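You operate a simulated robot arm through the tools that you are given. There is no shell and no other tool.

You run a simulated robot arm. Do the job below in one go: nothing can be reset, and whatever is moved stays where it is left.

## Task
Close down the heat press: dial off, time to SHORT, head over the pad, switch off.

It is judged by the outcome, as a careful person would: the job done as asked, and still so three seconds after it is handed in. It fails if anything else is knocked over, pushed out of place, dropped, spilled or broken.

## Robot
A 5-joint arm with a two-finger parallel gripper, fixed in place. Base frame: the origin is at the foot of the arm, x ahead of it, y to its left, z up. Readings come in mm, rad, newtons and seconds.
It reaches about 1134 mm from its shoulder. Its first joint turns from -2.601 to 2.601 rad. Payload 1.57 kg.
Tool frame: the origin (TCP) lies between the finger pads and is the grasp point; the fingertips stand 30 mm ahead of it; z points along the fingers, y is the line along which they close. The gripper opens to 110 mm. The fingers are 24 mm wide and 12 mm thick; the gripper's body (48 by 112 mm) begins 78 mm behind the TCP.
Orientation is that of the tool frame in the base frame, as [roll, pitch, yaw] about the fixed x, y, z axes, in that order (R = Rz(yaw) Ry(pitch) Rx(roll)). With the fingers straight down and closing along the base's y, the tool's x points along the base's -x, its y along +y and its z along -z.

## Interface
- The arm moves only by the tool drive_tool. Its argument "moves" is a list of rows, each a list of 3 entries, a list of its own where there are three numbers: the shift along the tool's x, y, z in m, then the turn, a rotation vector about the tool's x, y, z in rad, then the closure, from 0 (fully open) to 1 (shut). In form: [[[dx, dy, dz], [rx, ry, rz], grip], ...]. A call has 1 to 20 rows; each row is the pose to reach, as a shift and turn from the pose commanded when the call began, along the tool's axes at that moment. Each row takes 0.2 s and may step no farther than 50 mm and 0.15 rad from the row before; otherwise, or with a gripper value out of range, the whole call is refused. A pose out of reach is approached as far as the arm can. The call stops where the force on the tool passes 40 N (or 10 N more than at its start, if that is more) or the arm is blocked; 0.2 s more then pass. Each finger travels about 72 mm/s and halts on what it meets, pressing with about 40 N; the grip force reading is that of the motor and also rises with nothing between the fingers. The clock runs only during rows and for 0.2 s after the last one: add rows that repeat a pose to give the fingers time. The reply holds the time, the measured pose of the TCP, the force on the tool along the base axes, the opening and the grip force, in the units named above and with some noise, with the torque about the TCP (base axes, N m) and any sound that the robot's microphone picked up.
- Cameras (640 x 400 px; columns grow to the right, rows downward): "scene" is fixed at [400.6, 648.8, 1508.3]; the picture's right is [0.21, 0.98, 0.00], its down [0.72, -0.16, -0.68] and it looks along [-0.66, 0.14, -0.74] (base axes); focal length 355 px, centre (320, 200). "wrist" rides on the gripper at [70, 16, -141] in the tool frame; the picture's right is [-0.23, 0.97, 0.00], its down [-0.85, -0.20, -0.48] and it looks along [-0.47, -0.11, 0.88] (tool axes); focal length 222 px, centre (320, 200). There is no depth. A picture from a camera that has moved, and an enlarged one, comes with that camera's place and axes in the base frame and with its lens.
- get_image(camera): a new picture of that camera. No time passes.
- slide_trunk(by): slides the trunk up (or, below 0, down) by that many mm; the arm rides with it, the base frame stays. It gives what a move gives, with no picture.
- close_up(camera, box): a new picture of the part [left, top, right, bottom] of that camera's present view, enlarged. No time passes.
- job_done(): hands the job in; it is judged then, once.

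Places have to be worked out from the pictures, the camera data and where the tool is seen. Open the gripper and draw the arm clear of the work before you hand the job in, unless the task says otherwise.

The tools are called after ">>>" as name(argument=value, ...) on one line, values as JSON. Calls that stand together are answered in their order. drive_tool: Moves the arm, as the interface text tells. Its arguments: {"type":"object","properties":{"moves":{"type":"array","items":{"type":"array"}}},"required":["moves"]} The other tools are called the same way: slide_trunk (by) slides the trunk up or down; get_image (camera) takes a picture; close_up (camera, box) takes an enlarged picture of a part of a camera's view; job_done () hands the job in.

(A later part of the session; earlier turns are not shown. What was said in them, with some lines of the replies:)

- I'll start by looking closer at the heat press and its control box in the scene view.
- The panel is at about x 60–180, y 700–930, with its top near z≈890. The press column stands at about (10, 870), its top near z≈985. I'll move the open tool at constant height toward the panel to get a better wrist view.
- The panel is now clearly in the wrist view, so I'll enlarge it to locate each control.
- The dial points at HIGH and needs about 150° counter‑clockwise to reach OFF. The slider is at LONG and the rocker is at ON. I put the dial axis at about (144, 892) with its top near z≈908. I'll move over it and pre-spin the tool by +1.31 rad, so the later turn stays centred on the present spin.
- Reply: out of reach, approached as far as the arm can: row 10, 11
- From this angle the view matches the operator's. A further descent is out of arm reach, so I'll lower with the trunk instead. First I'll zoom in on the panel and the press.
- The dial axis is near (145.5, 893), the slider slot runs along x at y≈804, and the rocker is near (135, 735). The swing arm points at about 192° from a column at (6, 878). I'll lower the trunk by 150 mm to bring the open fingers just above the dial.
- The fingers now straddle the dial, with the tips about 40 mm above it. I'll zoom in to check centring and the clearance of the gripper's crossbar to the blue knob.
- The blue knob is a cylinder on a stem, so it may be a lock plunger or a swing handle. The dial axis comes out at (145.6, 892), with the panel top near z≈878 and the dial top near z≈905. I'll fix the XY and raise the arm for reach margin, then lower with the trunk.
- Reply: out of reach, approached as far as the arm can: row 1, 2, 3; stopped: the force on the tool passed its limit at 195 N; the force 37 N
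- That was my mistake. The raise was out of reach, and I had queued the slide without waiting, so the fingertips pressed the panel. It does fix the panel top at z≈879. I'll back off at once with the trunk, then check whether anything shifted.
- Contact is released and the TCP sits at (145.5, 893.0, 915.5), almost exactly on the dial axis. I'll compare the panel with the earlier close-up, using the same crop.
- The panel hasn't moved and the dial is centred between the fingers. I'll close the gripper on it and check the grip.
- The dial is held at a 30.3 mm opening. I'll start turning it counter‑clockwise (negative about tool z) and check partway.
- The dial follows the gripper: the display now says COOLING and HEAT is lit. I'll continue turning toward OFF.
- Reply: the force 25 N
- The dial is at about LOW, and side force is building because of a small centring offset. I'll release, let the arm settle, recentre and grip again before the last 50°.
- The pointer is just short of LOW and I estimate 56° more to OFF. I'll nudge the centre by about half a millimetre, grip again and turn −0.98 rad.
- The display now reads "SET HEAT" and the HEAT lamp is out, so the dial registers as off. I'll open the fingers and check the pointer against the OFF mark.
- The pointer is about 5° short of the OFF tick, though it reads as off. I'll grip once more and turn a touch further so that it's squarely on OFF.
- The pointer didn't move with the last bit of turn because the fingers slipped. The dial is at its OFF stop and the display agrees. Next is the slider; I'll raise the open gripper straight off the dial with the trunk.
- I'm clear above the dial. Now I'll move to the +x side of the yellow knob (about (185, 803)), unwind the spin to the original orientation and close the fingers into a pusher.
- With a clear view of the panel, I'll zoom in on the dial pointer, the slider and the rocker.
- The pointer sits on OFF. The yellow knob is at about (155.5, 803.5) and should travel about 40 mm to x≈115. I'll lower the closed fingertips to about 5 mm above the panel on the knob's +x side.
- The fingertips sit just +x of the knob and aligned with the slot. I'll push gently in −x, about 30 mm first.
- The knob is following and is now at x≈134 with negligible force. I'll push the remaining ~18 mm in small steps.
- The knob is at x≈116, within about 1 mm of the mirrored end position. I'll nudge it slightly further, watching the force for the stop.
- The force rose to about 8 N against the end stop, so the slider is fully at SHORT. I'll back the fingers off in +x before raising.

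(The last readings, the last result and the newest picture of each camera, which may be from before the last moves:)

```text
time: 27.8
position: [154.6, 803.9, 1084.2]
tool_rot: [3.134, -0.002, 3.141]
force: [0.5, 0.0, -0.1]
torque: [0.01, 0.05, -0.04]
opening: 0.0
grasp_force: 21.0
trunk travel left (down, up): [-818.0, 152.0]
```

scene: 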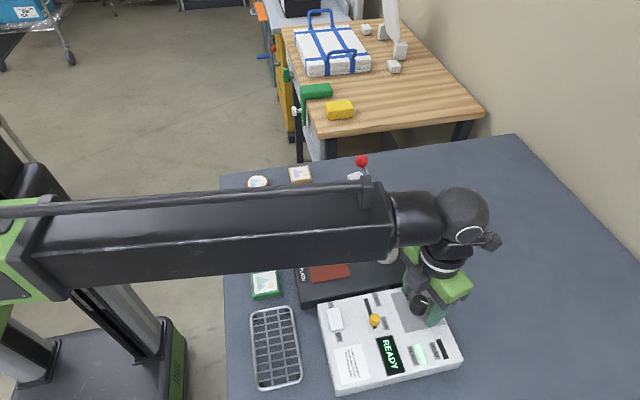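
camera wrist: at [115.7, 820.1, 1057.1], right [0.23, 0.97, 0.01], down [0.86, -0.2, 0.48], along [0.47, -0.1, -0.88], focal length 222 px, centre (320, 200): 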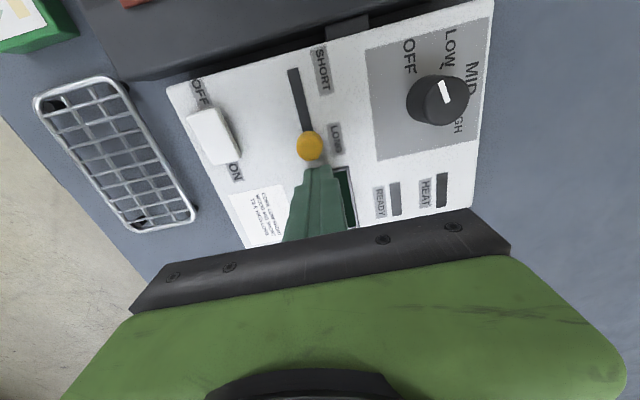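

Now I'll look at the press from both cameras with the arm raised, to study the blue knob and the swing arm.

>>> get_image(camera="scene")

>>> get_image(camera="wrist")

>>> close_up(camera="scene", box=[330, 145, 440, 275])

```text
taken
```

scene: 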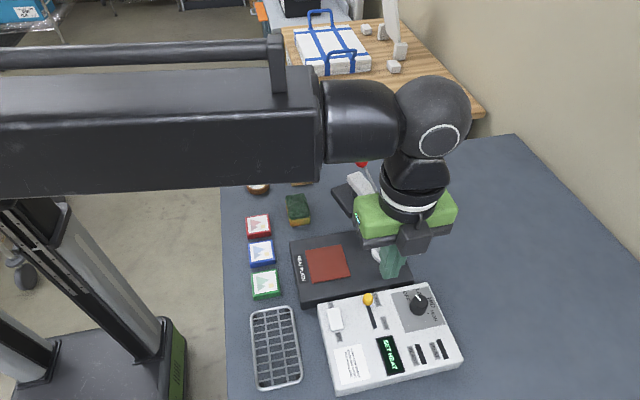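

```text
taken
camera wrist: at [86.7, 820.6, 1226.9], right [0.23, 0.97, 0.01], down [0.86, -0.2, 0.48], along [0.47, -0.1, -0.88], focal length 222 px, centre (320, 200)
```

wrist: 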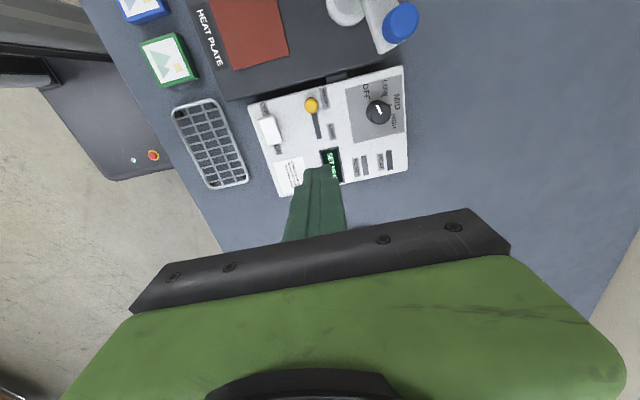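

```text
3.08 times, centred on (385, 210) of scene
camera zoom: at [400.6, 648.8, 1508.3], right [0.21, 0.98, 0.0], down [0.72, -0.16, -0.68], along [-0.66, 0.14, -0.74], focal length 1093 px, centre (120, 169)
```

zoom: 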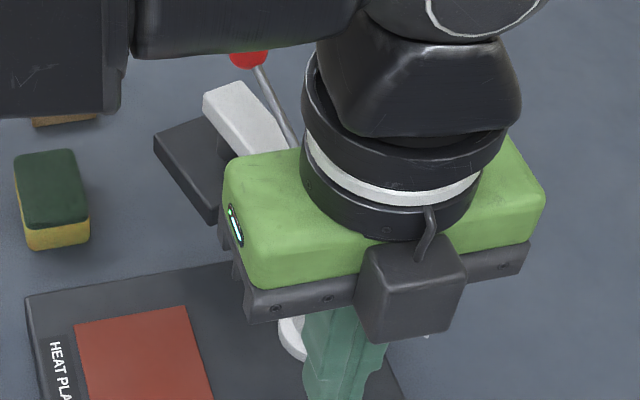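

To study the blue knob from the side, I'll reposition the tool above the panel with the camera low at about (60, 760, 1085), looking past the gripper at the stub and column.

>>> drive_tool(moves=[[[0.0065, -0.006, 0], [0, 0, -0.13], 1], [[0.013, -0.012, 0], [0, 0, -0.26], 1], [[0.0195, -0.018, 0], [0, 0, -0.39], 1], [[0.026, -0.023, 0], [0, 0, -0.52], 1]])

>>> slide_trunk(by=-135)

>>> get_image(camera="wrist")

>>> close_up(camera="wrist", box=[0, 140, 200, 300])

```text
time: 28.8
position: [130.2, 781.1, 1084.6]
tool_rot: [3.134, 0.004, -2.619]
force: [0.5, 0.3, 0.0]
torque: [0.03, -0.02, -0.01]
opening: 0.0
grasp_force: 21.2
trunk travel left (down, up): [-818.0, 152.0]
```

```text
time: 30.4
position: [129.6, 781.2, 950.5]
tool_rot: [3.134, 0.004, -2.622]
force: [0.0, -0.4, 0.0]
torque: [0.03, 0.0, -0.04]
opening: 0.0
grasp_force: 21.6
trunk travel left (down, up): [-683.0, 287.0]
```

```text
taken
camera wrist: at [62.1, 760.8, 1091.8], right [-0.29, 0.96, 0.01], down [0.84, 0.25, 0.48], along [0.46, 0.14, -0.88], focal length 222 px, centre (320, 200)
```

wrist: 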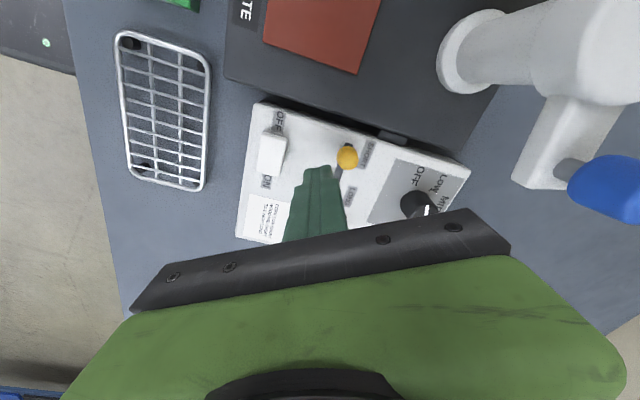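

```text
2.50 times, centred on (100, 220) of wrist
camera zoom: at [62.1, 760.8, 1091.8], right [-0.29, 0.96, 0.01], down [0.84, 0.25, 0.48], along [0.46, 0.14, -0.88], focal length 555 px, centre (870, 150)
```

zoom: 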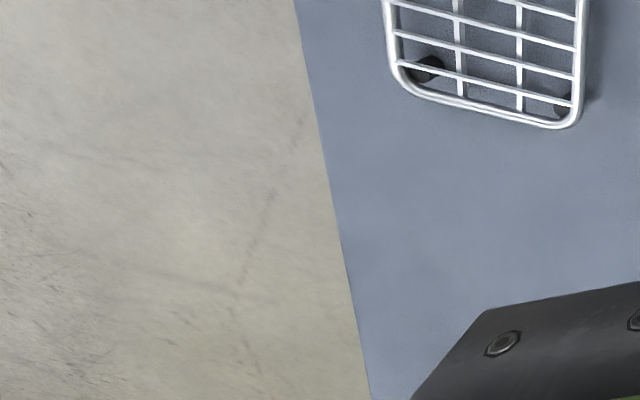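

The blue knob appears at the right edge of this view, so I'll zoom in there.

>>> close_up(camera="wrist", box=[420, 0, 640, 240])

>>> get_image(camera="scene")

>>> close_up(camera="scene", box=[330, 145, 440, 275])

```text
1.67 times, centred on (530, 120) of wrist
camera zoom: at [62.1, 760.8, 1091.8], right [-0.29, 0.96, 0.01], down [0.84, 0.25, 0.48], along [0.46, 0.14, -0.88], focal length 370 px, centre (-30, 333)
```

zoom: 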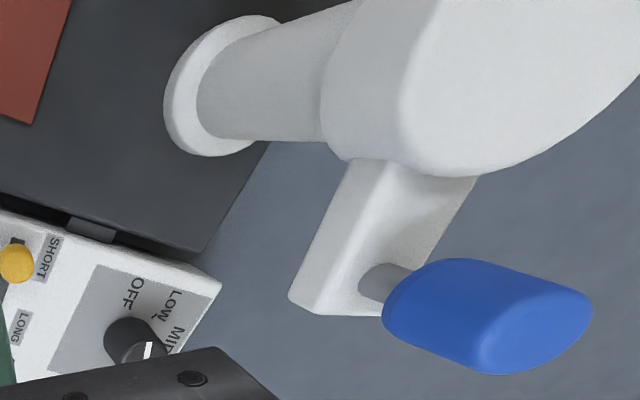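

```text
taken
```

scene: 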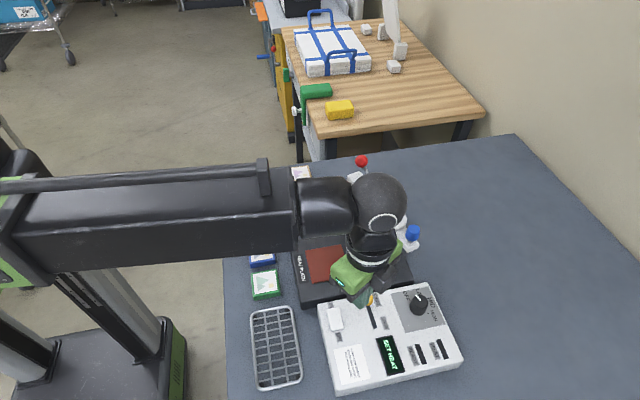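

```text
3.08 times, centred on (385, 210) of scene
camera zoom: at [400.6, 648.8, 1508.3], right [0.21, 0.98, 0.0], down [0.72, -0.16, -0.68], along [-0.66, 0.14, -0.74], focal length 1093 px, centre (120, 169)
```

zoom: 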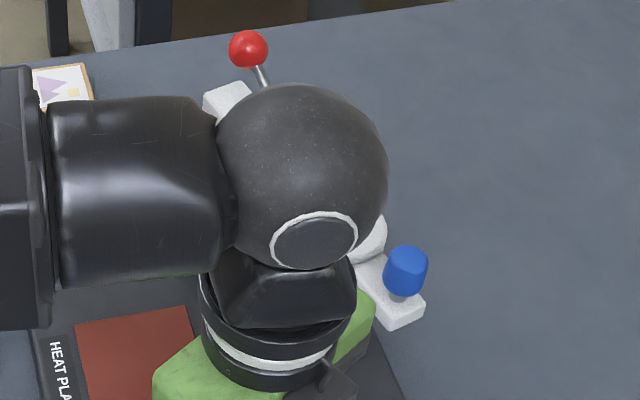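

The blue piece is a grip on a stem fixed to the rotating cap and stub. Nothing sits under the stub for a pin to lock into, so it's a swing handle. The swing arm points at about 195°, its top is near z≈978 and the head plate top near 925, and it needs about 78° counter‑clockwise. I'll raise clear of everything and move to the arm's trailing (+y) side.

>>> slide_trunk(by=165)

>>> drive_tool(moves=[[[0.0186, 0.0235, 0], [0, 0, -0.1457], 1], [[0.0372, 0.047, 0], [0, 0, -0.2914], 1], [[0.0559, 0.0704, 0], [0, 0, -0.437], 1], [[0.0745, 0.0939, 0], [0, 0, -0.583], 1], [[0.0931, 0.1174, 0], [0, 0, -0.7285], 1], [[0.1117, 0.1409, 0], [0, 0, -0.874], 1], [[0.1304, 0.1643, 0], [0, 0, -1.02], 1], [[0.149, 0.1878, 0], [0, 0, -1.1655], 1], [[0.1676, 0.2113, 0], [0, 0, -1.311], 1]])

>>> get_image(camera="wrist")

>>> get_image(camera="scene")

```text
time: 32.3
position: [130.2, 780.6, 1114.6]
tool_rot: [3.134, 0.002, -2.621]
force: [0.2, -0.2, -1.2]
torque: [0.01, 0.03, -0.02]
opening: 0.0
grasp_force: 20.9
trunk travel left (down, up): [-848.0, 122.0]
```

```text
time: 34.3
position: [-119.6, 882.3, 1113.9]
tool_rot: [-3.139, 0.006, -1.309]
force: [-0.2, 0.6, 0.6]
torque: [-0.01, 0.05, 0.03]
opening: 0.1
grasp_force: 21.7
trunk travel left (down, up): [-848.0, 122.0]
```

```text
taken
camera wrist: at [-118.2, 810.6, 1256.1], right [-1.0, -0.03, 0.0], down [-0.03, 0.87, 0.49], along [-0.02, 0.48, -0.87], focal length 222 px, centre (320, 200)
```

wrist: 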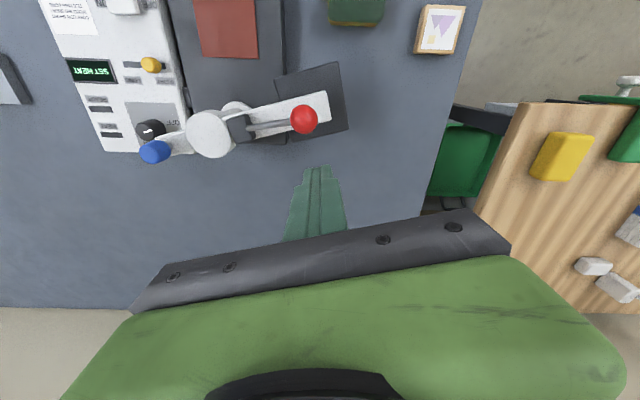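

```text
taken
```

scene: 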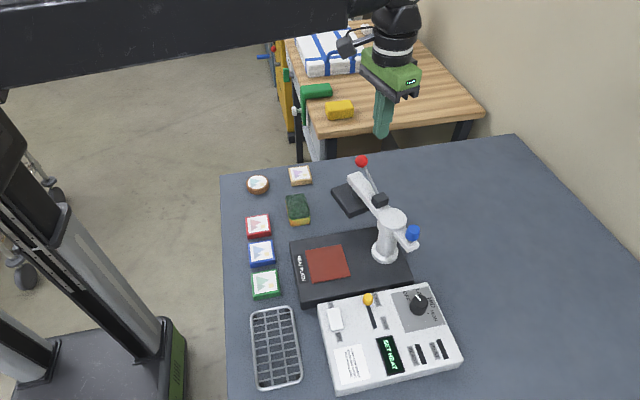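

Both views are clear. I'll zoom in to pin down the arm edges and head before descending.

>>> close_up(camera="wrist", box=[120, 50, 380, 210])

>>> close_up(camera="scene", box=[320, 145, 430, 275])

```text
2.46 times, centred on (250, 130) of wrist
camera zoom: at [-118.2, 810.6, 1256.1], right [-1.0, -0.03, 0.0], down [-0.03, 0.87, 0.49], along [-0.02, 0.48, -0.87], focal length 547 px, centre (492, 372)
```

zoom: 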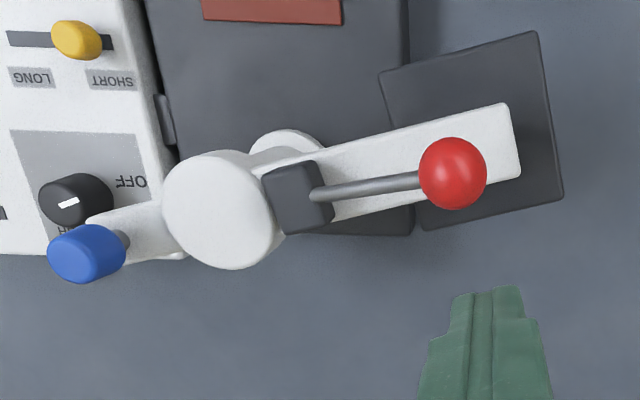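

```text
3.08 times, centred on (375, 210) of scene
camera zoom: at [400.6, 648.8, 1508.3], right [0.21, 0.98, 0.0], down [0.72, -0.16, -0.68], along [-0.66, 0.14, -0.74], focal length 1093 px, centre (151, 169)
```

zoom: 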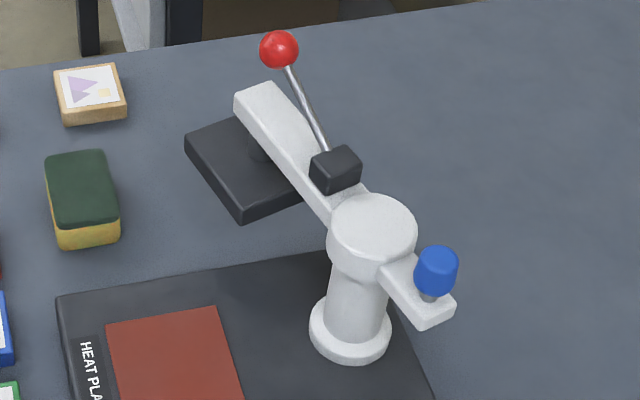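

From two views the arm top is at z≈986, with its trailing edge about 12 mm from the closed fingertips. The head is at r≈124 mm from the column at about (9, 877). I'll lower by 116 mm so the tips sit beside the arm at z≈968, above the head plate.

>>> slide_trunk(by=-116)

>>> get_image(camera="wrist")

>>> close_up(camera="scene", box=[320, 115, 450, 275])

```text
time: 35.8
position: [-120.1, 880.9, 997.6]
tool_rot: [-3.14, 0.005, -1.311]
force: [-0.2, 0.4, -0.6]
torque: [0.03, 0.02, 0.0]
opening: 0.0
grasp_force: 21.3
trunk travel left (down, up): [-732.0, 238.0]
```

```text
taken
camera wrist: at [-117.7, 810.1, 1140.3], right [-1.0, -0.03, 0.0], down [-0.03, 0.87, 0.49], along [-0.02, 0.49, -0.87], focal length 222 px, centre (320, 200)
```

wrist: 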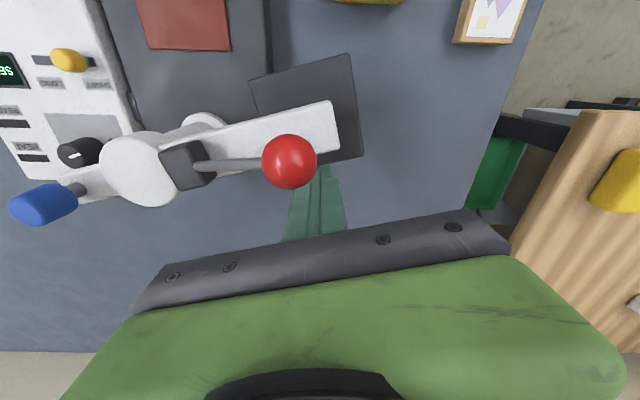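

```text
2.50 times, centred on (385, 195) of scene
camera zoom: at [400.6, 648.8, 1508.3], right [0.21, 0.98, 0.0], down [0.72, -0.16, -0.68], along [-0.66, 0.14, -0.74], focal length 888 px, centre (158, 212)
```

zoom: 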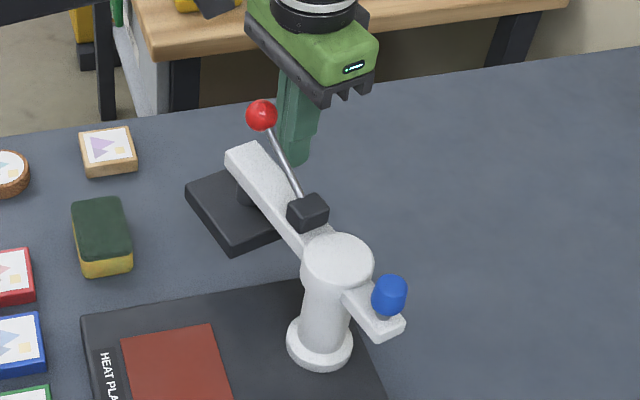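

The tips are beside the arm on its trailing side, clear of the ball and plate. I'll start a slow sweep around the column axis, 0.3 rad first, to see whether the arm swings freely.

>>> drive_tool(moves=[[[0.00623, 0.0017, 0], [0, 0, -0.05], 1], [[0.01254, 0.0031, 0], [0, 0, -0.1], 1], [[0.0189, 0.00417, 0], [0, 0, -0.15], 1], [[0.02532, 0.00493, 0], [0, 0, -0.2], 1], [[0.03176, 0.00536, 0], [0, 0, -0.25], 1], [[0.03822, 0.00547, 0], [0, 0, -0.3], 1]])

>>> get_image(camera="wrist")

>>> close_up(camera="scene", box=[320, 115, 450, 275])

```text
time: 37.1
position: [-116.6, 843.0, 999.0]
tool_rot: [-3.138, 0.009, -1.01]
force: [0.3, 0.2, 0.4]
torque: [-0.01, -0.01, 0.0]
opening: 0.1
grasp_force: 21.2
trunk travel left (down, up): [-732.0, 238.0]
```

```text
taken
camera wrist: at [-92.0, 775.9, 1140.3], right [-0.95, -0.33, 0.0], down [-0.28, 0.83, 0.49], along [-0.16, 0.46, -0.87], focal length 222 px, centre (320, 200)
```

wrist: 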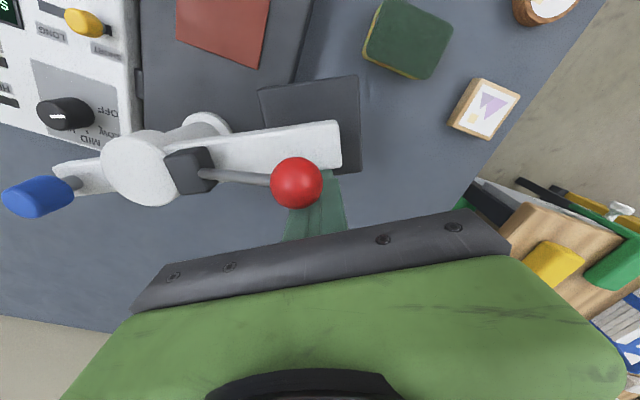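

```text
2.50 times, centred on (385, 195) of scene
camera zoom: at [400.6, 648.8, 1508.3], right [0.21, 0.98, 0.0], down [0.72, -0.16, -0.68], along [-0.66, 0.14, -0.74], focal length 888 px, centre (158, 212)
```

zoom: 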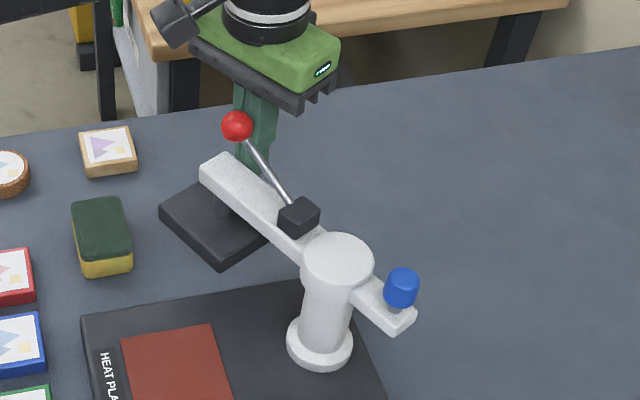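

The arm swings freely with almost no force and the base stays put. I'll zoom in to confirm the contact geometry before continuing.

>>> close_up(camera="wrist", box=[90, 60, 390, 240])

```text
2.13 times, centred on (240, 150) of wrist
camera zoom: at [-92.0, 775.9, 1140.3], right [-0.95, -0.33, 0.0], down [-0.28, 0.83, 0.49], along [-0.16, 0.46, -0.87], focal length 474 px, centre (491, 307)
```

zoom: 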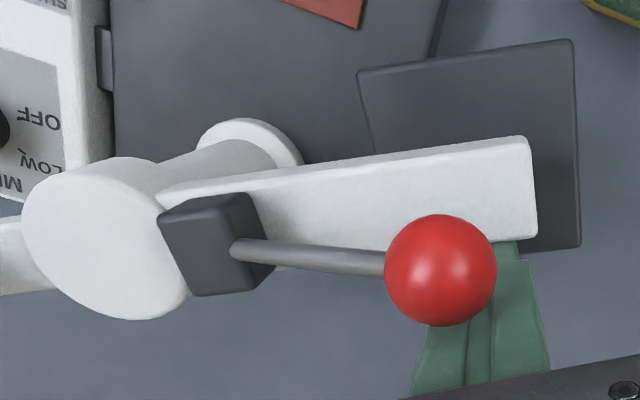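

The contact is clean and the arm has turned 12° to about 206.5°. The column axis fits at (10, 876.5) and the pad centre bears 270° from it. I'll sweep another 0.98 rad around the axis, then inspect before the last few degrees.

>>> drive_tool(moves=[[[0.00884, 0.00242, 0], [0, 0, -0.07], 1], [[0.01782, 0.00422, 0], [0, 0, -0.14], 1], [[0.02691, 0.00538, 0], [0, 0, -0.21], 1], [[0.03606, 0.00591, 0], [0, 0, -0.28], 1], [[0.04523, 0.00579, 0], [0, 0, -0.35], 1], [[0.05436, 0.00504, 0], [0, 0, -0.42], 1], [[0.06342, 0.00365, 0], [0, 0, -0.49], 1], [[0.07236, 0.00162, 0], [0, 0, -0.56], 1], [[0.08113, -0.00102, 0], [0, 0, -0.63], 1], [[0.0897, -0.00427, 0], [0, 0, -0.7], 1], [[0.09802, -0.00811, 0], [0, 0, -0.77], 1], [[0.10605, -0.01253, 0], [0, 0, -0.84], 1], [[0.11375, -0.01749, 0], [0, 0, -0.91], 1], [[0.12109, -0.02298, 0], [0, 0, -0.98], 1]])

>>> get_image(camera="wrist")

>>> get_image(camera="scene")

```text
time: 40.1
position: [-31.1, 753.2, 998.4]
tool_rot: [-3.133, 0.002, -0.03]
force: [0.2, 0.1, -0.1]
torque: [-0.03, 0.03, -0.01]
opening: 0.4
grasp_force: 21.1
trunk travel left (down, up): [-732.0, 238.0]
```

```text
taken
camera wrist: at [37.9, 734.5, 1140.6], right [-0.26, -0.97, -0.01], down [-0.85, 0.22, 0.48], along [-0.46, 0.13, -0.88], focal length 222 px, centre (320, 200)
```

wrist: 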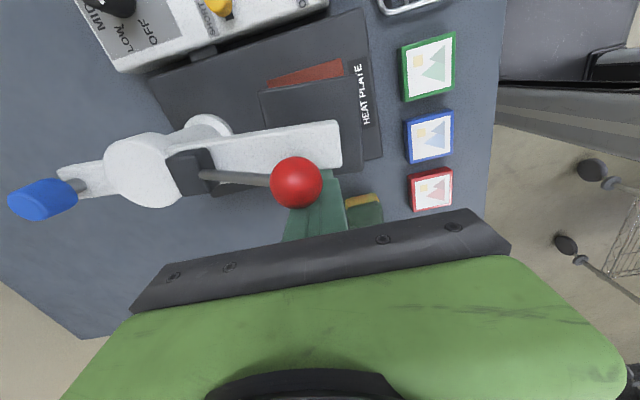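

```text
taken
```

scene: 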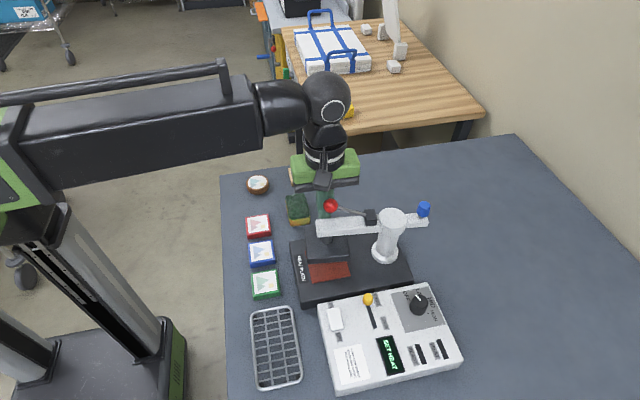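

The head is almost over the pad. I'll zoom in to measure the remaining angle.

>>> close_up(camera="scene", box=[280, 185, 440, 305])

>>> close_up(camera="wrist", box=[90, 30, 400, 230])

```text
3.33 times, centred on (360, 245) of scene
camera zoom: at [400.6, 648.8, 1508.3], right [0.21, 0.98, 0.0], down [0.72, -0.16, -0.68], along [-0.66, 0.14, -0.74], focal length 1184 px, centre (187, 50)
```

zoom: 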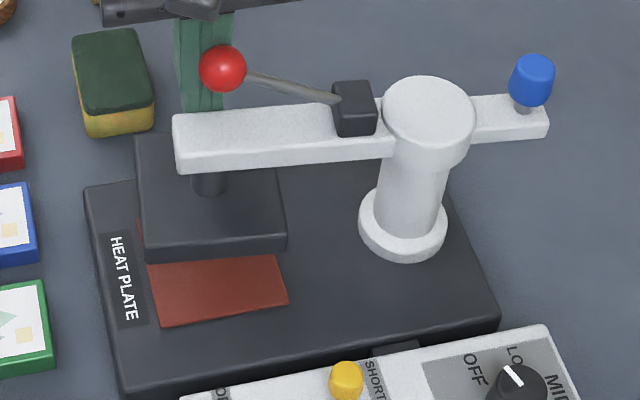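

```text
2.00 times, centred on (245, 130) of wrist
camera zoom: at [37.9, 734.5, 1140.6], right [-0.26, -0.97, -0.01], down [-0.85, 0.22, 0.48], along [-0.46, 0.13, -0.88], focal length 444 px, centre (470, 340)
```

zoom: 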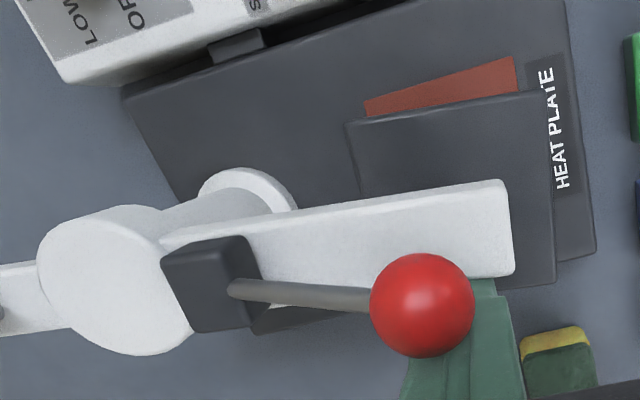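

The head centre is at about (−8, 751), bearing 262°, and the pad is at (9.5, 750.5), so about 8° (0.137 rad) remain. I'll sweep that in small steps, watching for a stop.

>>> drive_tool(moves=[[[0.00438, 0.00123, 0], [0, 0, -0.035], 1], [[0.0088, 0.00231, 0], [0, 0, -0.07], 1], [[0.01325, 0.00323, 0], [0, 0, -0.105], 1], [[0.01735, 0.00394, 0], [0, 0, -0.137], 1], [[0.01735, 0.00394, 0], [0, 0, -0.137], 1]])

>>> close_up(camera="scene", box=[280, 185, 440, 305])

>>> close_up(camera="wrist", box=[90, 30, 400, 230])

```text
time: 41.4
position: [-17.9, 748.0, 998.7]
tool_rot: [-3.132, 0.002, 0.108]
force: [-18.6, 5.9, 4.3]
torque: [0.16, 0.14, 0.03]
opening: 0.0
grasp_force: 21.5
trunk travel left (down, up): [-732.0, 238.0]
```

```text
3.33 times, centred on (360, 245) of scene
camera zoom: at [400.6, 648.8, 1508.3], right [0.21, 0.98, 0.0], down [0.72, -0.16, -0.68], along [-0.66, 0.14, -0.74], focal length 1184 px, centre (187, 50)
```

zoom: 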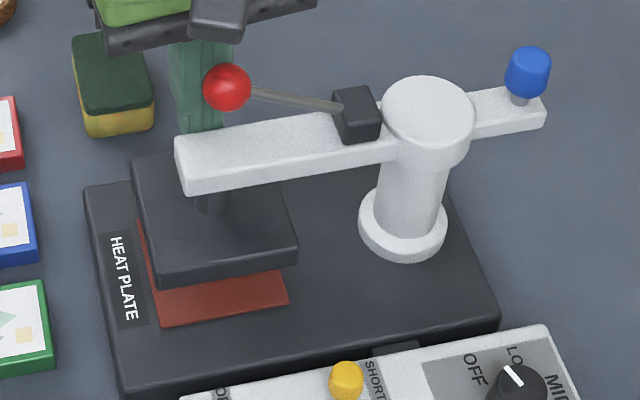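

```text
2.00 times, centred on (245, 130) of wrist
camera zoom: at [53.7, 739.9, 1140.5], right [-0.12, -0.99, -0.01], down [-0.87, 0.1, 0.48], along [-0.48, 0.07, -0.88], focal length 444 px, centre (470, 340)
```

zoom: 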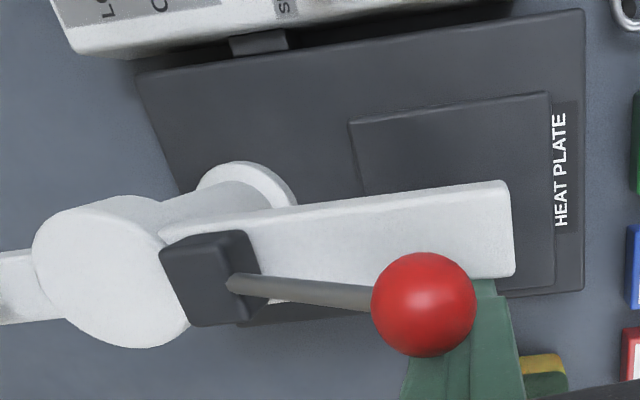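

The force rose to about 19 N: the swing arm reached its stop with the head covering the pad, and the base didn't move. I'll back the fingers off and check that the head stays.

>>> drive_tool(moves=[[[-0.005, 0, 0], [0, 0, 0], 1], [[-0.012, 0, 0], [0, 0, 0], 1], [[-0.02, 0, 0], [0, 0, 0], 1], [[-0.03, 0, 0], [0, 0, 0], 1]])

>>> close_up(camera="scene", box=[280, 185, 440, 305])

>>> get_image(camera="wrist")

```text
time: 42.4
position: [-45.2, 745.0, 998.8]
tool_rot: [-3.134, -0.001, 0.107]
force: [-0.3, -0.8, 0.4]
torque: [0.03, -0.02, 0.01]
opening: 0.2
grasp_force: 21.5
trunk travel left (down, up): [-732.0, 238.0]
```

```text
3.33 times, centred on (360, 245) of scene
camera zoom: at [400.6, 648.8, 1508.3], right [0.21, 0.98, 0.0], down [0.72, -0.16, -0.68], along [-0.66, 0.14, -0.74], focal length 1184 px, centre (187, 50)
```

zoom: 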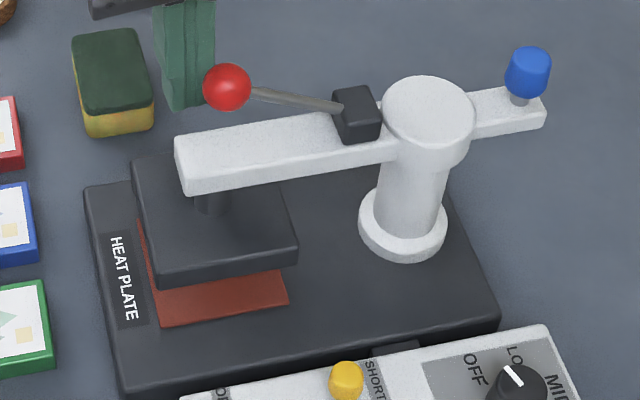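

```text
taken
camera wrist: at [26.3, 736.5, 1140.7], right [-0.12, -0.99, -0.01], down [-0.87, 0.1, 0.48], along [-0.48, 0.07, -0.88], focal length 222 px, centre (320, 200)
```

wrist: 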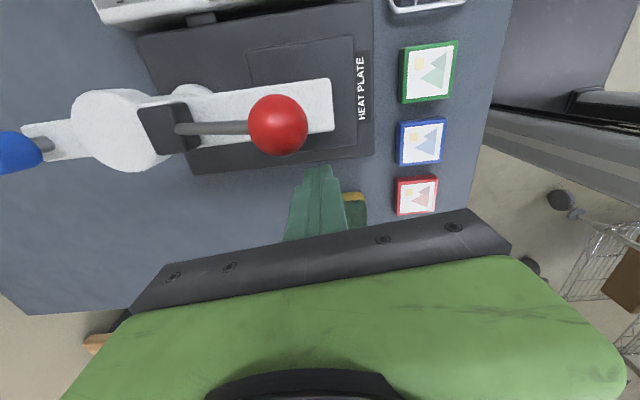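

The head stayed put over the pad (its centre at about (6, 750), against the pad at (9.5, 750.5)). Next is the power rocker. I'll raise above the red ball and cross over to above the rocker's OFF end.

>>> slide_trunk(by=120)

>>> drive_tool(moves=[[[0.033, 0.0056, 0], [0, 0, 0.021], 1], [[0.066, 0.0111, 0], [0, 0, 0.043], 1], [[0.099, 0.0167, 0], [0, 0, 0.064], 1], [[0.132, 0.0222, 0], [0, 0, 0.086], 1], [[0.1652, 0.0278, 0], [0, 0, 0.107], 1]])

>>> get_image(camera="wrist")

>>> get_image(camera="scene")

```text
time: 43.9
position: [-44.3, 745.2, 1118.3]
tool_rot: [-3.135, -0.001, 0.106]
force: [-1.4, -0.1, -0.5]
torque: [0.0, 0.0, -0.03]
opening: 0.0
grasp_force: 22.0
trunk travel left (down, up): [-852.0, 118.0]
```

```text
time: 45.0
position: [123.1, 735.2, 1118.2]
tool_rot: [-3.133, 0.001, -0.003]
force: [0.6, -0.6, -0.2]
torque: [0.0, 0.05, -0.02]
opening: 0.2
grasp_force: 21.4
trunk travel left (down, up): [-852.0, 118.0]
```

```text
taken
camera wrist: at [193.3, 718.5, 1260.6], right [-0.23, -0.97, -0.01], down [-0.85, 0.2, 0.48], along [-0.47, 0.12, -0.88], focal length 222 px, centre (320, 200)
```

wrist: 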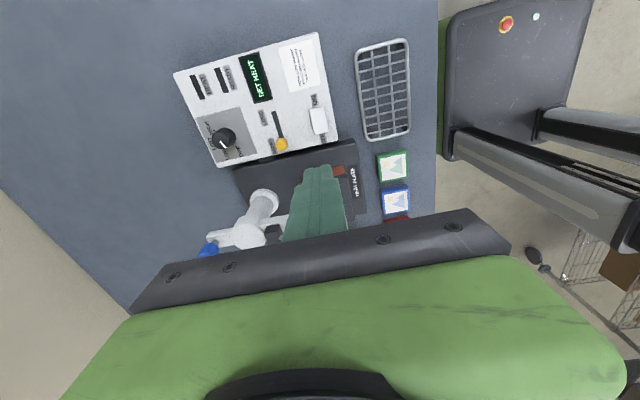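

```text
taken
```

scene: 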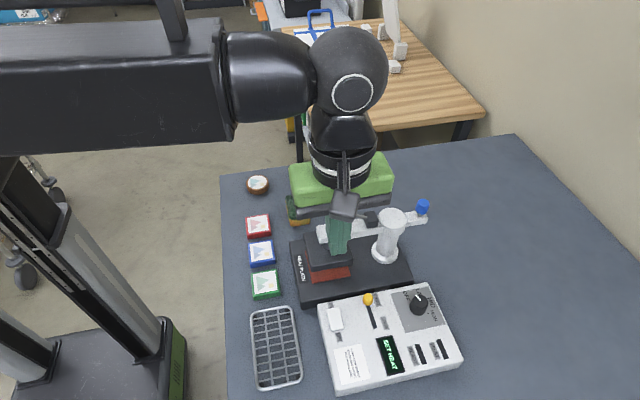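

I'll zoom in on the rocker in both views to see its tilt and exact place.

>>> close_up(camera="wrist", box=[250, 80, 350, 160])

>>> close_up(camera="scene", box=[315, 290, 385, 350])

```text
5.00 times, centred on (300, 120) of wrist
camera zoom: at [193.3, 718.5, 1260.6], right [-0.23, -0.97, -0.01], down [-0.85, 0.2, 0.48], along [-0.47, 0.12, -0.88], focal length 1111 px, centre (420, 600)
```

zoom: 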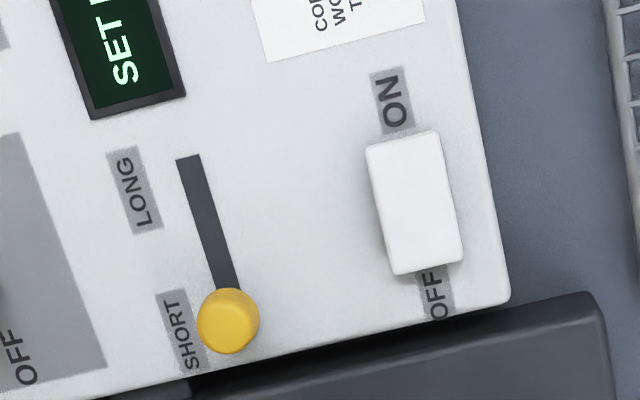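

```text
6.67 times, centred on (350, 320) of scene
camera zoom: at [400.6, 648.8, 1508.3], right [0.21, 0.98, 0.0], down [0.72, -0.16, -0.68], along [-0.66, 0.14, -0.74], focal length 2367 px, centre (120, -600)
```

zoom: 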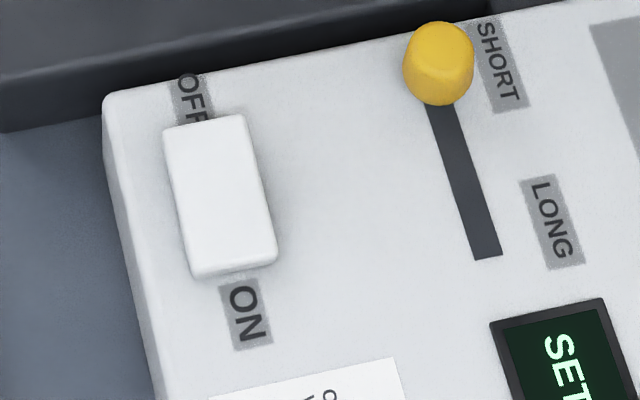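

The rocker's top is centred at about (135, 737), with the raised OFF end at x≈115 and the ON end at x≈154. I'll centre the closed tips over the OFF half at (120.5, 737) and lower to about 10 mm above it.

>>> drive_tool(moves=[[[-0.0026, -0.0018, 0], [0, 0, 0], 1], [[-0.0026, -0.0018, 0], [0, 0, 0], 1]])

>>> slide_trunk(by=-180)

>>> get_image(camera="wrist")

>>> close_up(camera="scene", box=[300, 260, 400, 350])

```text
time: 45.6
position: [120.1, 735.6, 1118.4]
tool_rot: [-3.134, 0.003, -0.001]
force: [-0.5, -0.3, 0.3]
torque: [0.0, -0.01, 0.0]
opening: 0.0
grasp_force: 21.0
trunk travel left (down, up): [-852.0, 118.0]
```

```text
time: 47.6
position: [118.7, 736.1, 939.2]
tool_rot: [-3.134, 0.002, -0.002]
force: [-0.5, -0.3, 0.7]
torque: [0.0, 0.0, 0.01]
opening: 0.2
grasp_force: 21.3
trunk travel left (down, up): [-672.0, 298.0]
```

```text
taken
camera wrist: at [189.8, 720.5, 1080.7], right [-0.23, -0.97, -0.01], down [-0.85, 0.2, 0.48], along [-0.47, 0.12, -0.88], focal length 222 px, centre (320, 200)
```

wrist: 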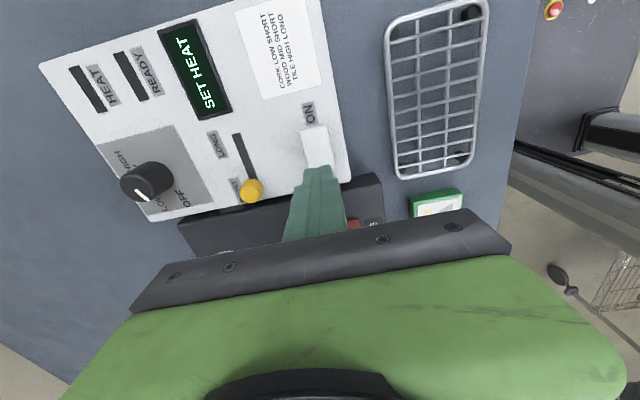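

```text
4.44 times, centred on (350, 305) of scene
camera zoom: at [400.6, 648.8, 1508.3], right [0.21, 0.98, 0.0], down [0.72, -0.16, -0.68], along [-0.66, 0.14, -0.74], focal length 1578 px, centre (187, -267)
```

zoom: 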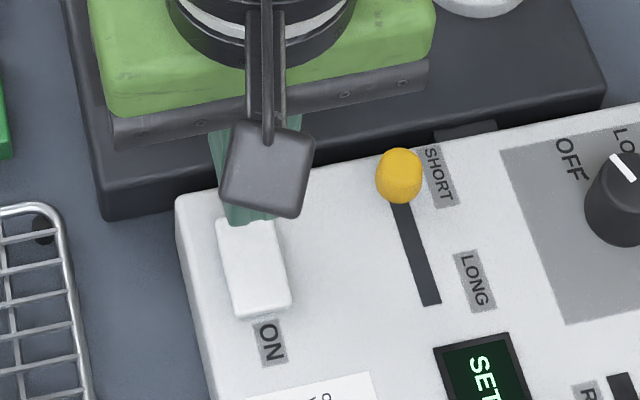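

The tips are right over the OFF end of the rocker. I'll press down slowly in small steps.

>>> drive_tool(moves=[[[0, 0, 0.005], [0, 0, 0], 1], [[0, 0, 0.01], [0, 0, 0], 1], [[0, 0, 0.013], [0, 0, 0], 1], [[0, 0, 0.0155], [0, 0, 0], 1], [[0, 0, 0.018], [0, 0, 0], 1], [[0, 0, 0.02], [0, 0, 0], 1], [[0, 0, 0.022], [0, 0, 0], 1]])

>>> get_image(camera="wrist")

>>> close_up(camera="scene", box=[310, 260, 470, 390])

```text
time: 49.2
position: [120.1, 736.9, 939.0]
tool_rot: [-3.135, 0.002, -0.002]
force: [-0.4, -1.0, 0.2]
torque: [0.01, 0.02, -0.01]
opening: 0.0
grasp_force: 21.2
out of reach, approached as far as the arm can: row 1, 2, 3, 4, 5, 6, 7
trunk travel left (down, up): [-672.0, 298.0]
```

```text
taken
camera wrist: at [189.8, 720.5, 1080.6], right [-0.23, -0.97, -0.01], down [-0.85, 0.2, 0.48], along [-0.47, 0.12, -0.88], focal length 222 px, centre (320, 200)
```

wrist: 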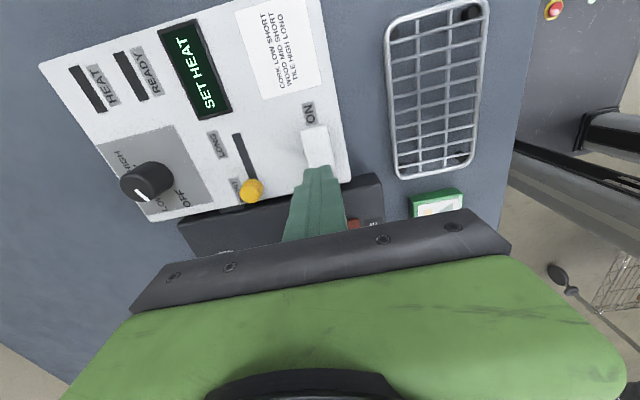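

```text
3.08 times, centred on (390, 325) of scene
camera zoom: at [400.6, 648.8, 1508.3], right [0.21, 0.98, 0.0], down [0.72, -0.16, -0.68], along [-0.66, 0.14, -0.74], focal length 1093 px, centre (105, -185)
```

zoom: 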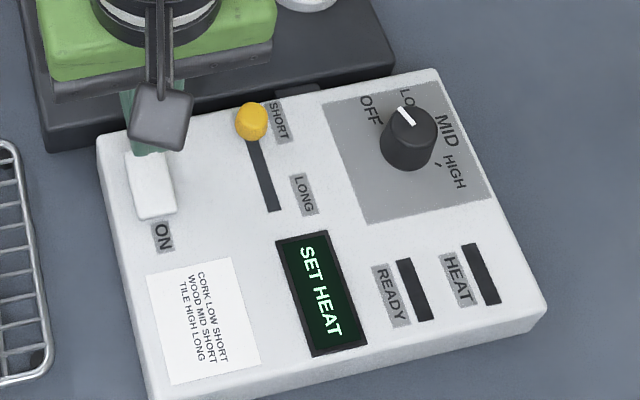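

The arm can't move vertically by itself here, only the trunk does. I'll lower in small trunk steps and watch the force.

>>> slide_trunk(by=-10)

```text
time: 49.8
position: [119.3, 736.0, 929.3]
tool_rot: [-3.134, 0.002, -0.002]
force: [-0.6, 0.2, -0.7]
torque: [0.01, 0.0, -0.01]
opening: 0.0
grasp_force: 20.8
trunk travel left (down, up): [-662.0, 308.0]
```

The tips are at z≈899 with no contact yet, so I'll continue with smaller steps.

>>> slide_trunk(by=-4)

```text
time: 50.4
position: [119.0, 737.5, 924.9]
tool_rot: [-3.135, 0.001, -0.002]
force: [0.2, 0.0, 0.6]
torque: [-0.02, 0.0, -0.02]
opening: 0.0
grasp_force: 21.6
trunk travel left (down, up): [-658.0, 312.0]
```

Still no contact with the tips at z≈895. I'll take another small step.

>>> slide_trunk(by=-3)

```text
time: 50.9
position: [118.6, 736.9, 922.7]
tool_rot: [-3.134, 0.002, -0.002]
force: [0.3, -0.1, -0.3]
torque: [-0.01, 0.02, 0.01]
opening: 0.2
grasp_force: 21.6
trunk travel left (down, up): [-655.0, 315.0]
```

No contact at z≈892, so I'll step down 2 mm more and look.

>>> slide_trunk(by=-2)

>>> close_up(camera="wrist", box=[260, 90, 380, 190])

```text
time: 51.4
position: [118.9, 735.9, 920.9]
tool_rot: [-3.131, -0.001, -0.001]
force: [-3.4, 6.1, 19.7]
torque: [0.12, -0.15, 0.16]
opening: 0.0
grasp_force: 21.3
trunk travel left (down, up): [-653.0, 317.0]
```

```text
4.00 times, centred on (320, 140) of wrist
camera zoom: at [189.2, 720.0, 1062.6], right [-0.23, -0.97, -0.01], down [-0.85, 0.2, 0.48], along [-0.47, 0.12, -0.88], focal length 888 px, centre (320, 440)
```

zoom: 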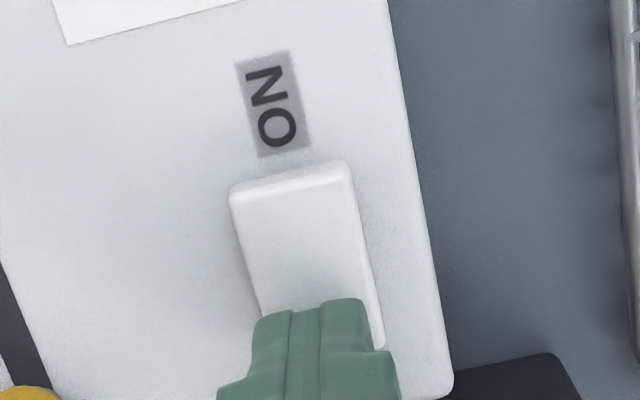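

Contact is made at z≈891, with 20 N on the OFF end. I'll press slightly further until the rocker flips.

>>> slide_trunk(by=-2)

>>> close_up(camera="wrist", box=[130, 0, 380, 190])

```text
time: 51.8
position: [119.2, 736.6, 920.3]
tool_rot: [-3.13, 0.0, -0.001]
force: [-2.7, -1.5, 24.1]
torque: [-0.08, -0.22, -0.03]
opening: 0.1
grasp_force: 21.3
trunk travel left (down, up): [-652.0, 318.0]
stopped: the force on the tool passed its limit at 46 N (the readings are from after the stop); the commanded pose is now the measured one
```

```text
2.11 times, centred on (255, 95) of wrist
camera zoom: at [189.1, 719.6, 1062.6], right [-0.23, -0.97, -0.01], down [-0.85, 0.19, 0.48], along [-0.47, 0.12, -0.88], focal length 468 px, centre (457, 421)
```

zoom: 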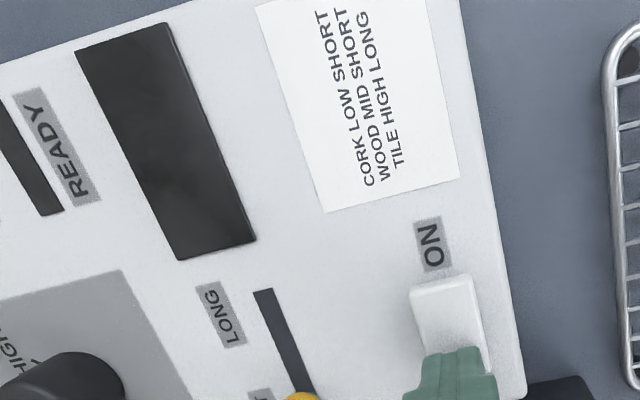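

The display has gone dark, so the power is off. I'll release with the trunk and check that the rocker stays at OFF.

>>> slide_trunk(by=20)

>>> close_up(camera="scene", box=[310, 260, 470, 390])

>>> get_image(camera="wrist")

```text
time: 52.5
position: [119.9, 737.9, 939.3]
tool_rot: [-3.132, -0.001, -0.001]
force: [0.1, 0.7, -0.5]
torque: [0.01, 0.01, 0.03]
opening: 0.0
grasp_force: 20.7
trunk travel left (down, up): [-672.0, 298.0]
```

```text
3.08 times, centred on (390, 325) of scene
camera zoom: at [400.6, 648.8, 1508.3], right [0.21, 0.98, 0.0], down [0.72, -0.16, -0.68], along [-0.66, 0.14, -0.74], focal length 1093 px, centre (105, -185)
```

zoom: 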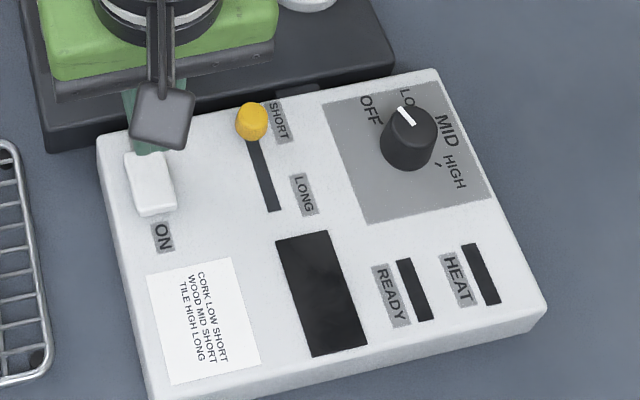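

```text
taken
camera wrist: at [189.8, 721.3, 1081.1], right [-0.23, -0.97, -0.01], down [-0.85, 0.19, 0.48], along [-0.47, 0.12, -0.88], focal length 222 px, centre (320, 200)
```

wrist: 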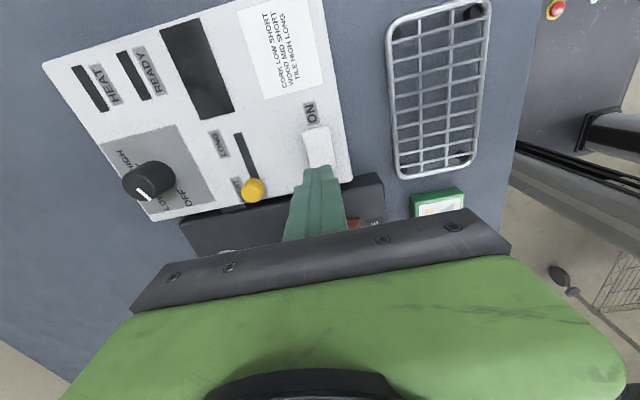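

The display stays dark, the ON end of the rocker is now raised, and the panel hasn't shifted. I'll raise straight up, then retreat toward the start position, opening the gripper once clear.

>>> slide_trunk(by=180)

>>> drive_tool(moves=[[[-0.0288, 0.0334, 0], [0, 0, 0], 1], [[-0.0576, 0.0668, 0], [0, 0, 0], 1], [[-0.0864, 0.1002, 0], [0, 0, 0], 0.8], [[-0.1152, 0.1336, 0], [0, 0, 0], 0.5], [[-0.144, 0.167, 0], [0, 0, 0], 0.2], [[-0.144, 0.167, 0], [0, 0, 0], 0], [[-0.144, 0.167, 0], [0, 0, 0], 0]])

>>> get_image(camera="scene")

>>> close_up(camera="scene", box=[280, 185, 440, 305])

>>> close_up(camera="scene", box=[310, 280, 470, 390])

```text
time: 54.5
position: [119.5, 737.7, 1119.7]
tool_rot: [-3.131, 0.001, 0.0]
force: [0.1, 0.3, -0.4]
torque: [0.01, -0.01, 0.05]
opening: 0.0
grasp_force: 21.5
trunk travel left (down, up): [-852.0, 118.0]
```

```text
time: 56.0
position: [-25.8, 571.7, 1118.6]
tool_rot: [-3.131, -0.001, 0.0]
force: [-0.4, -0.3, 0.2]
torque: [-0.02, 0.0, 0.01]
opening: 110.1
grasp_force: 0.0
trunk travel left (down, up): [-852.0, 118.0]
```

```text
taken
```

scene: 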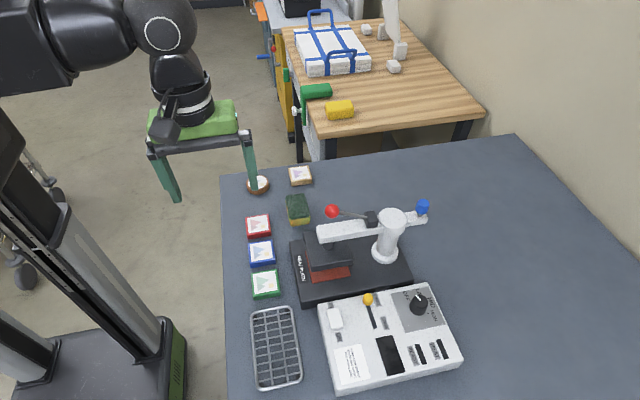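

```text
3.33 times, centred on (360, 245) of scene
camera zoom: at [400.6, 648.8, 1508.3], right [0.21, 0.98, 0.0], down [0.72, -0.16, -0.68], along [-0.66, 0.14, -0.74], focal length 1184 px, centre (187, 50)
```

zoom: 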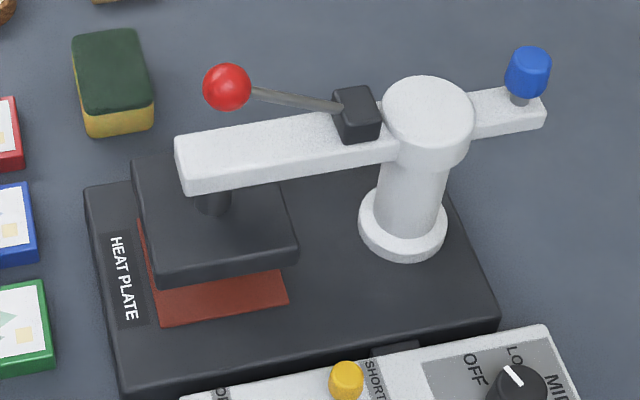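

```text
3.64 times, centred on (390, 335) of scene
camera zoom: at [400.6, 648.8, 1508.3], right [0.21, 0.98, 0.0], down [0.72, -0.16, -0.68], along [-0.66, 0.14, -0.74], focal length 1291 px, centre (66, -291)
```

zoom: 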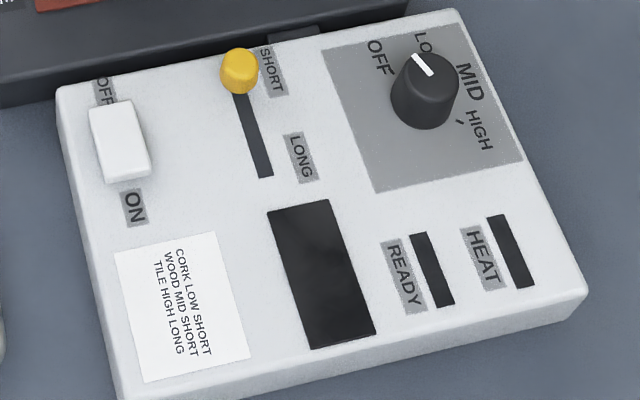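

Everything checks out:
- **Dial:** pointer on OFF.
- **Time slider:** at the SHORT stop.
- **Head:** swung to its stop over the pad.
- **Switch:** rocker at OFF, with the display and lamps dark.

Nothing else has moved, and the gripper is open and clear, so I'm handing the job in.

>>> job_done()

```text
The job is handed in.
```

I've shut the heat press down and handed the job in; no verdict came back.

- **Dial:** it points to OFF. The display changed to "SET HEAT" and the heat lamp went out.
- **Time:** the slider is against its end stop at SHORT.
- **Head:** it is swung to its stop over the pad, with the lever still up and the head not pressed down. Its centre is about 3 mm from the pad's centre by my estimate.
- **Switch:** the rocker is at OFF, and the display and lamps are dark. They stayed dark after I let go.

**One mistake:** early on, I lowered the trunk before confirming a raise had worked. The fingertips pressed the panel at up to 195 N before the robot stopped. Close-ups from the fixed camera showed no shift or damage, and the controls all worked afterwards.

Nothing else appeared moved in the final picture. The gripper is open, and the arm is clear, near where it started.
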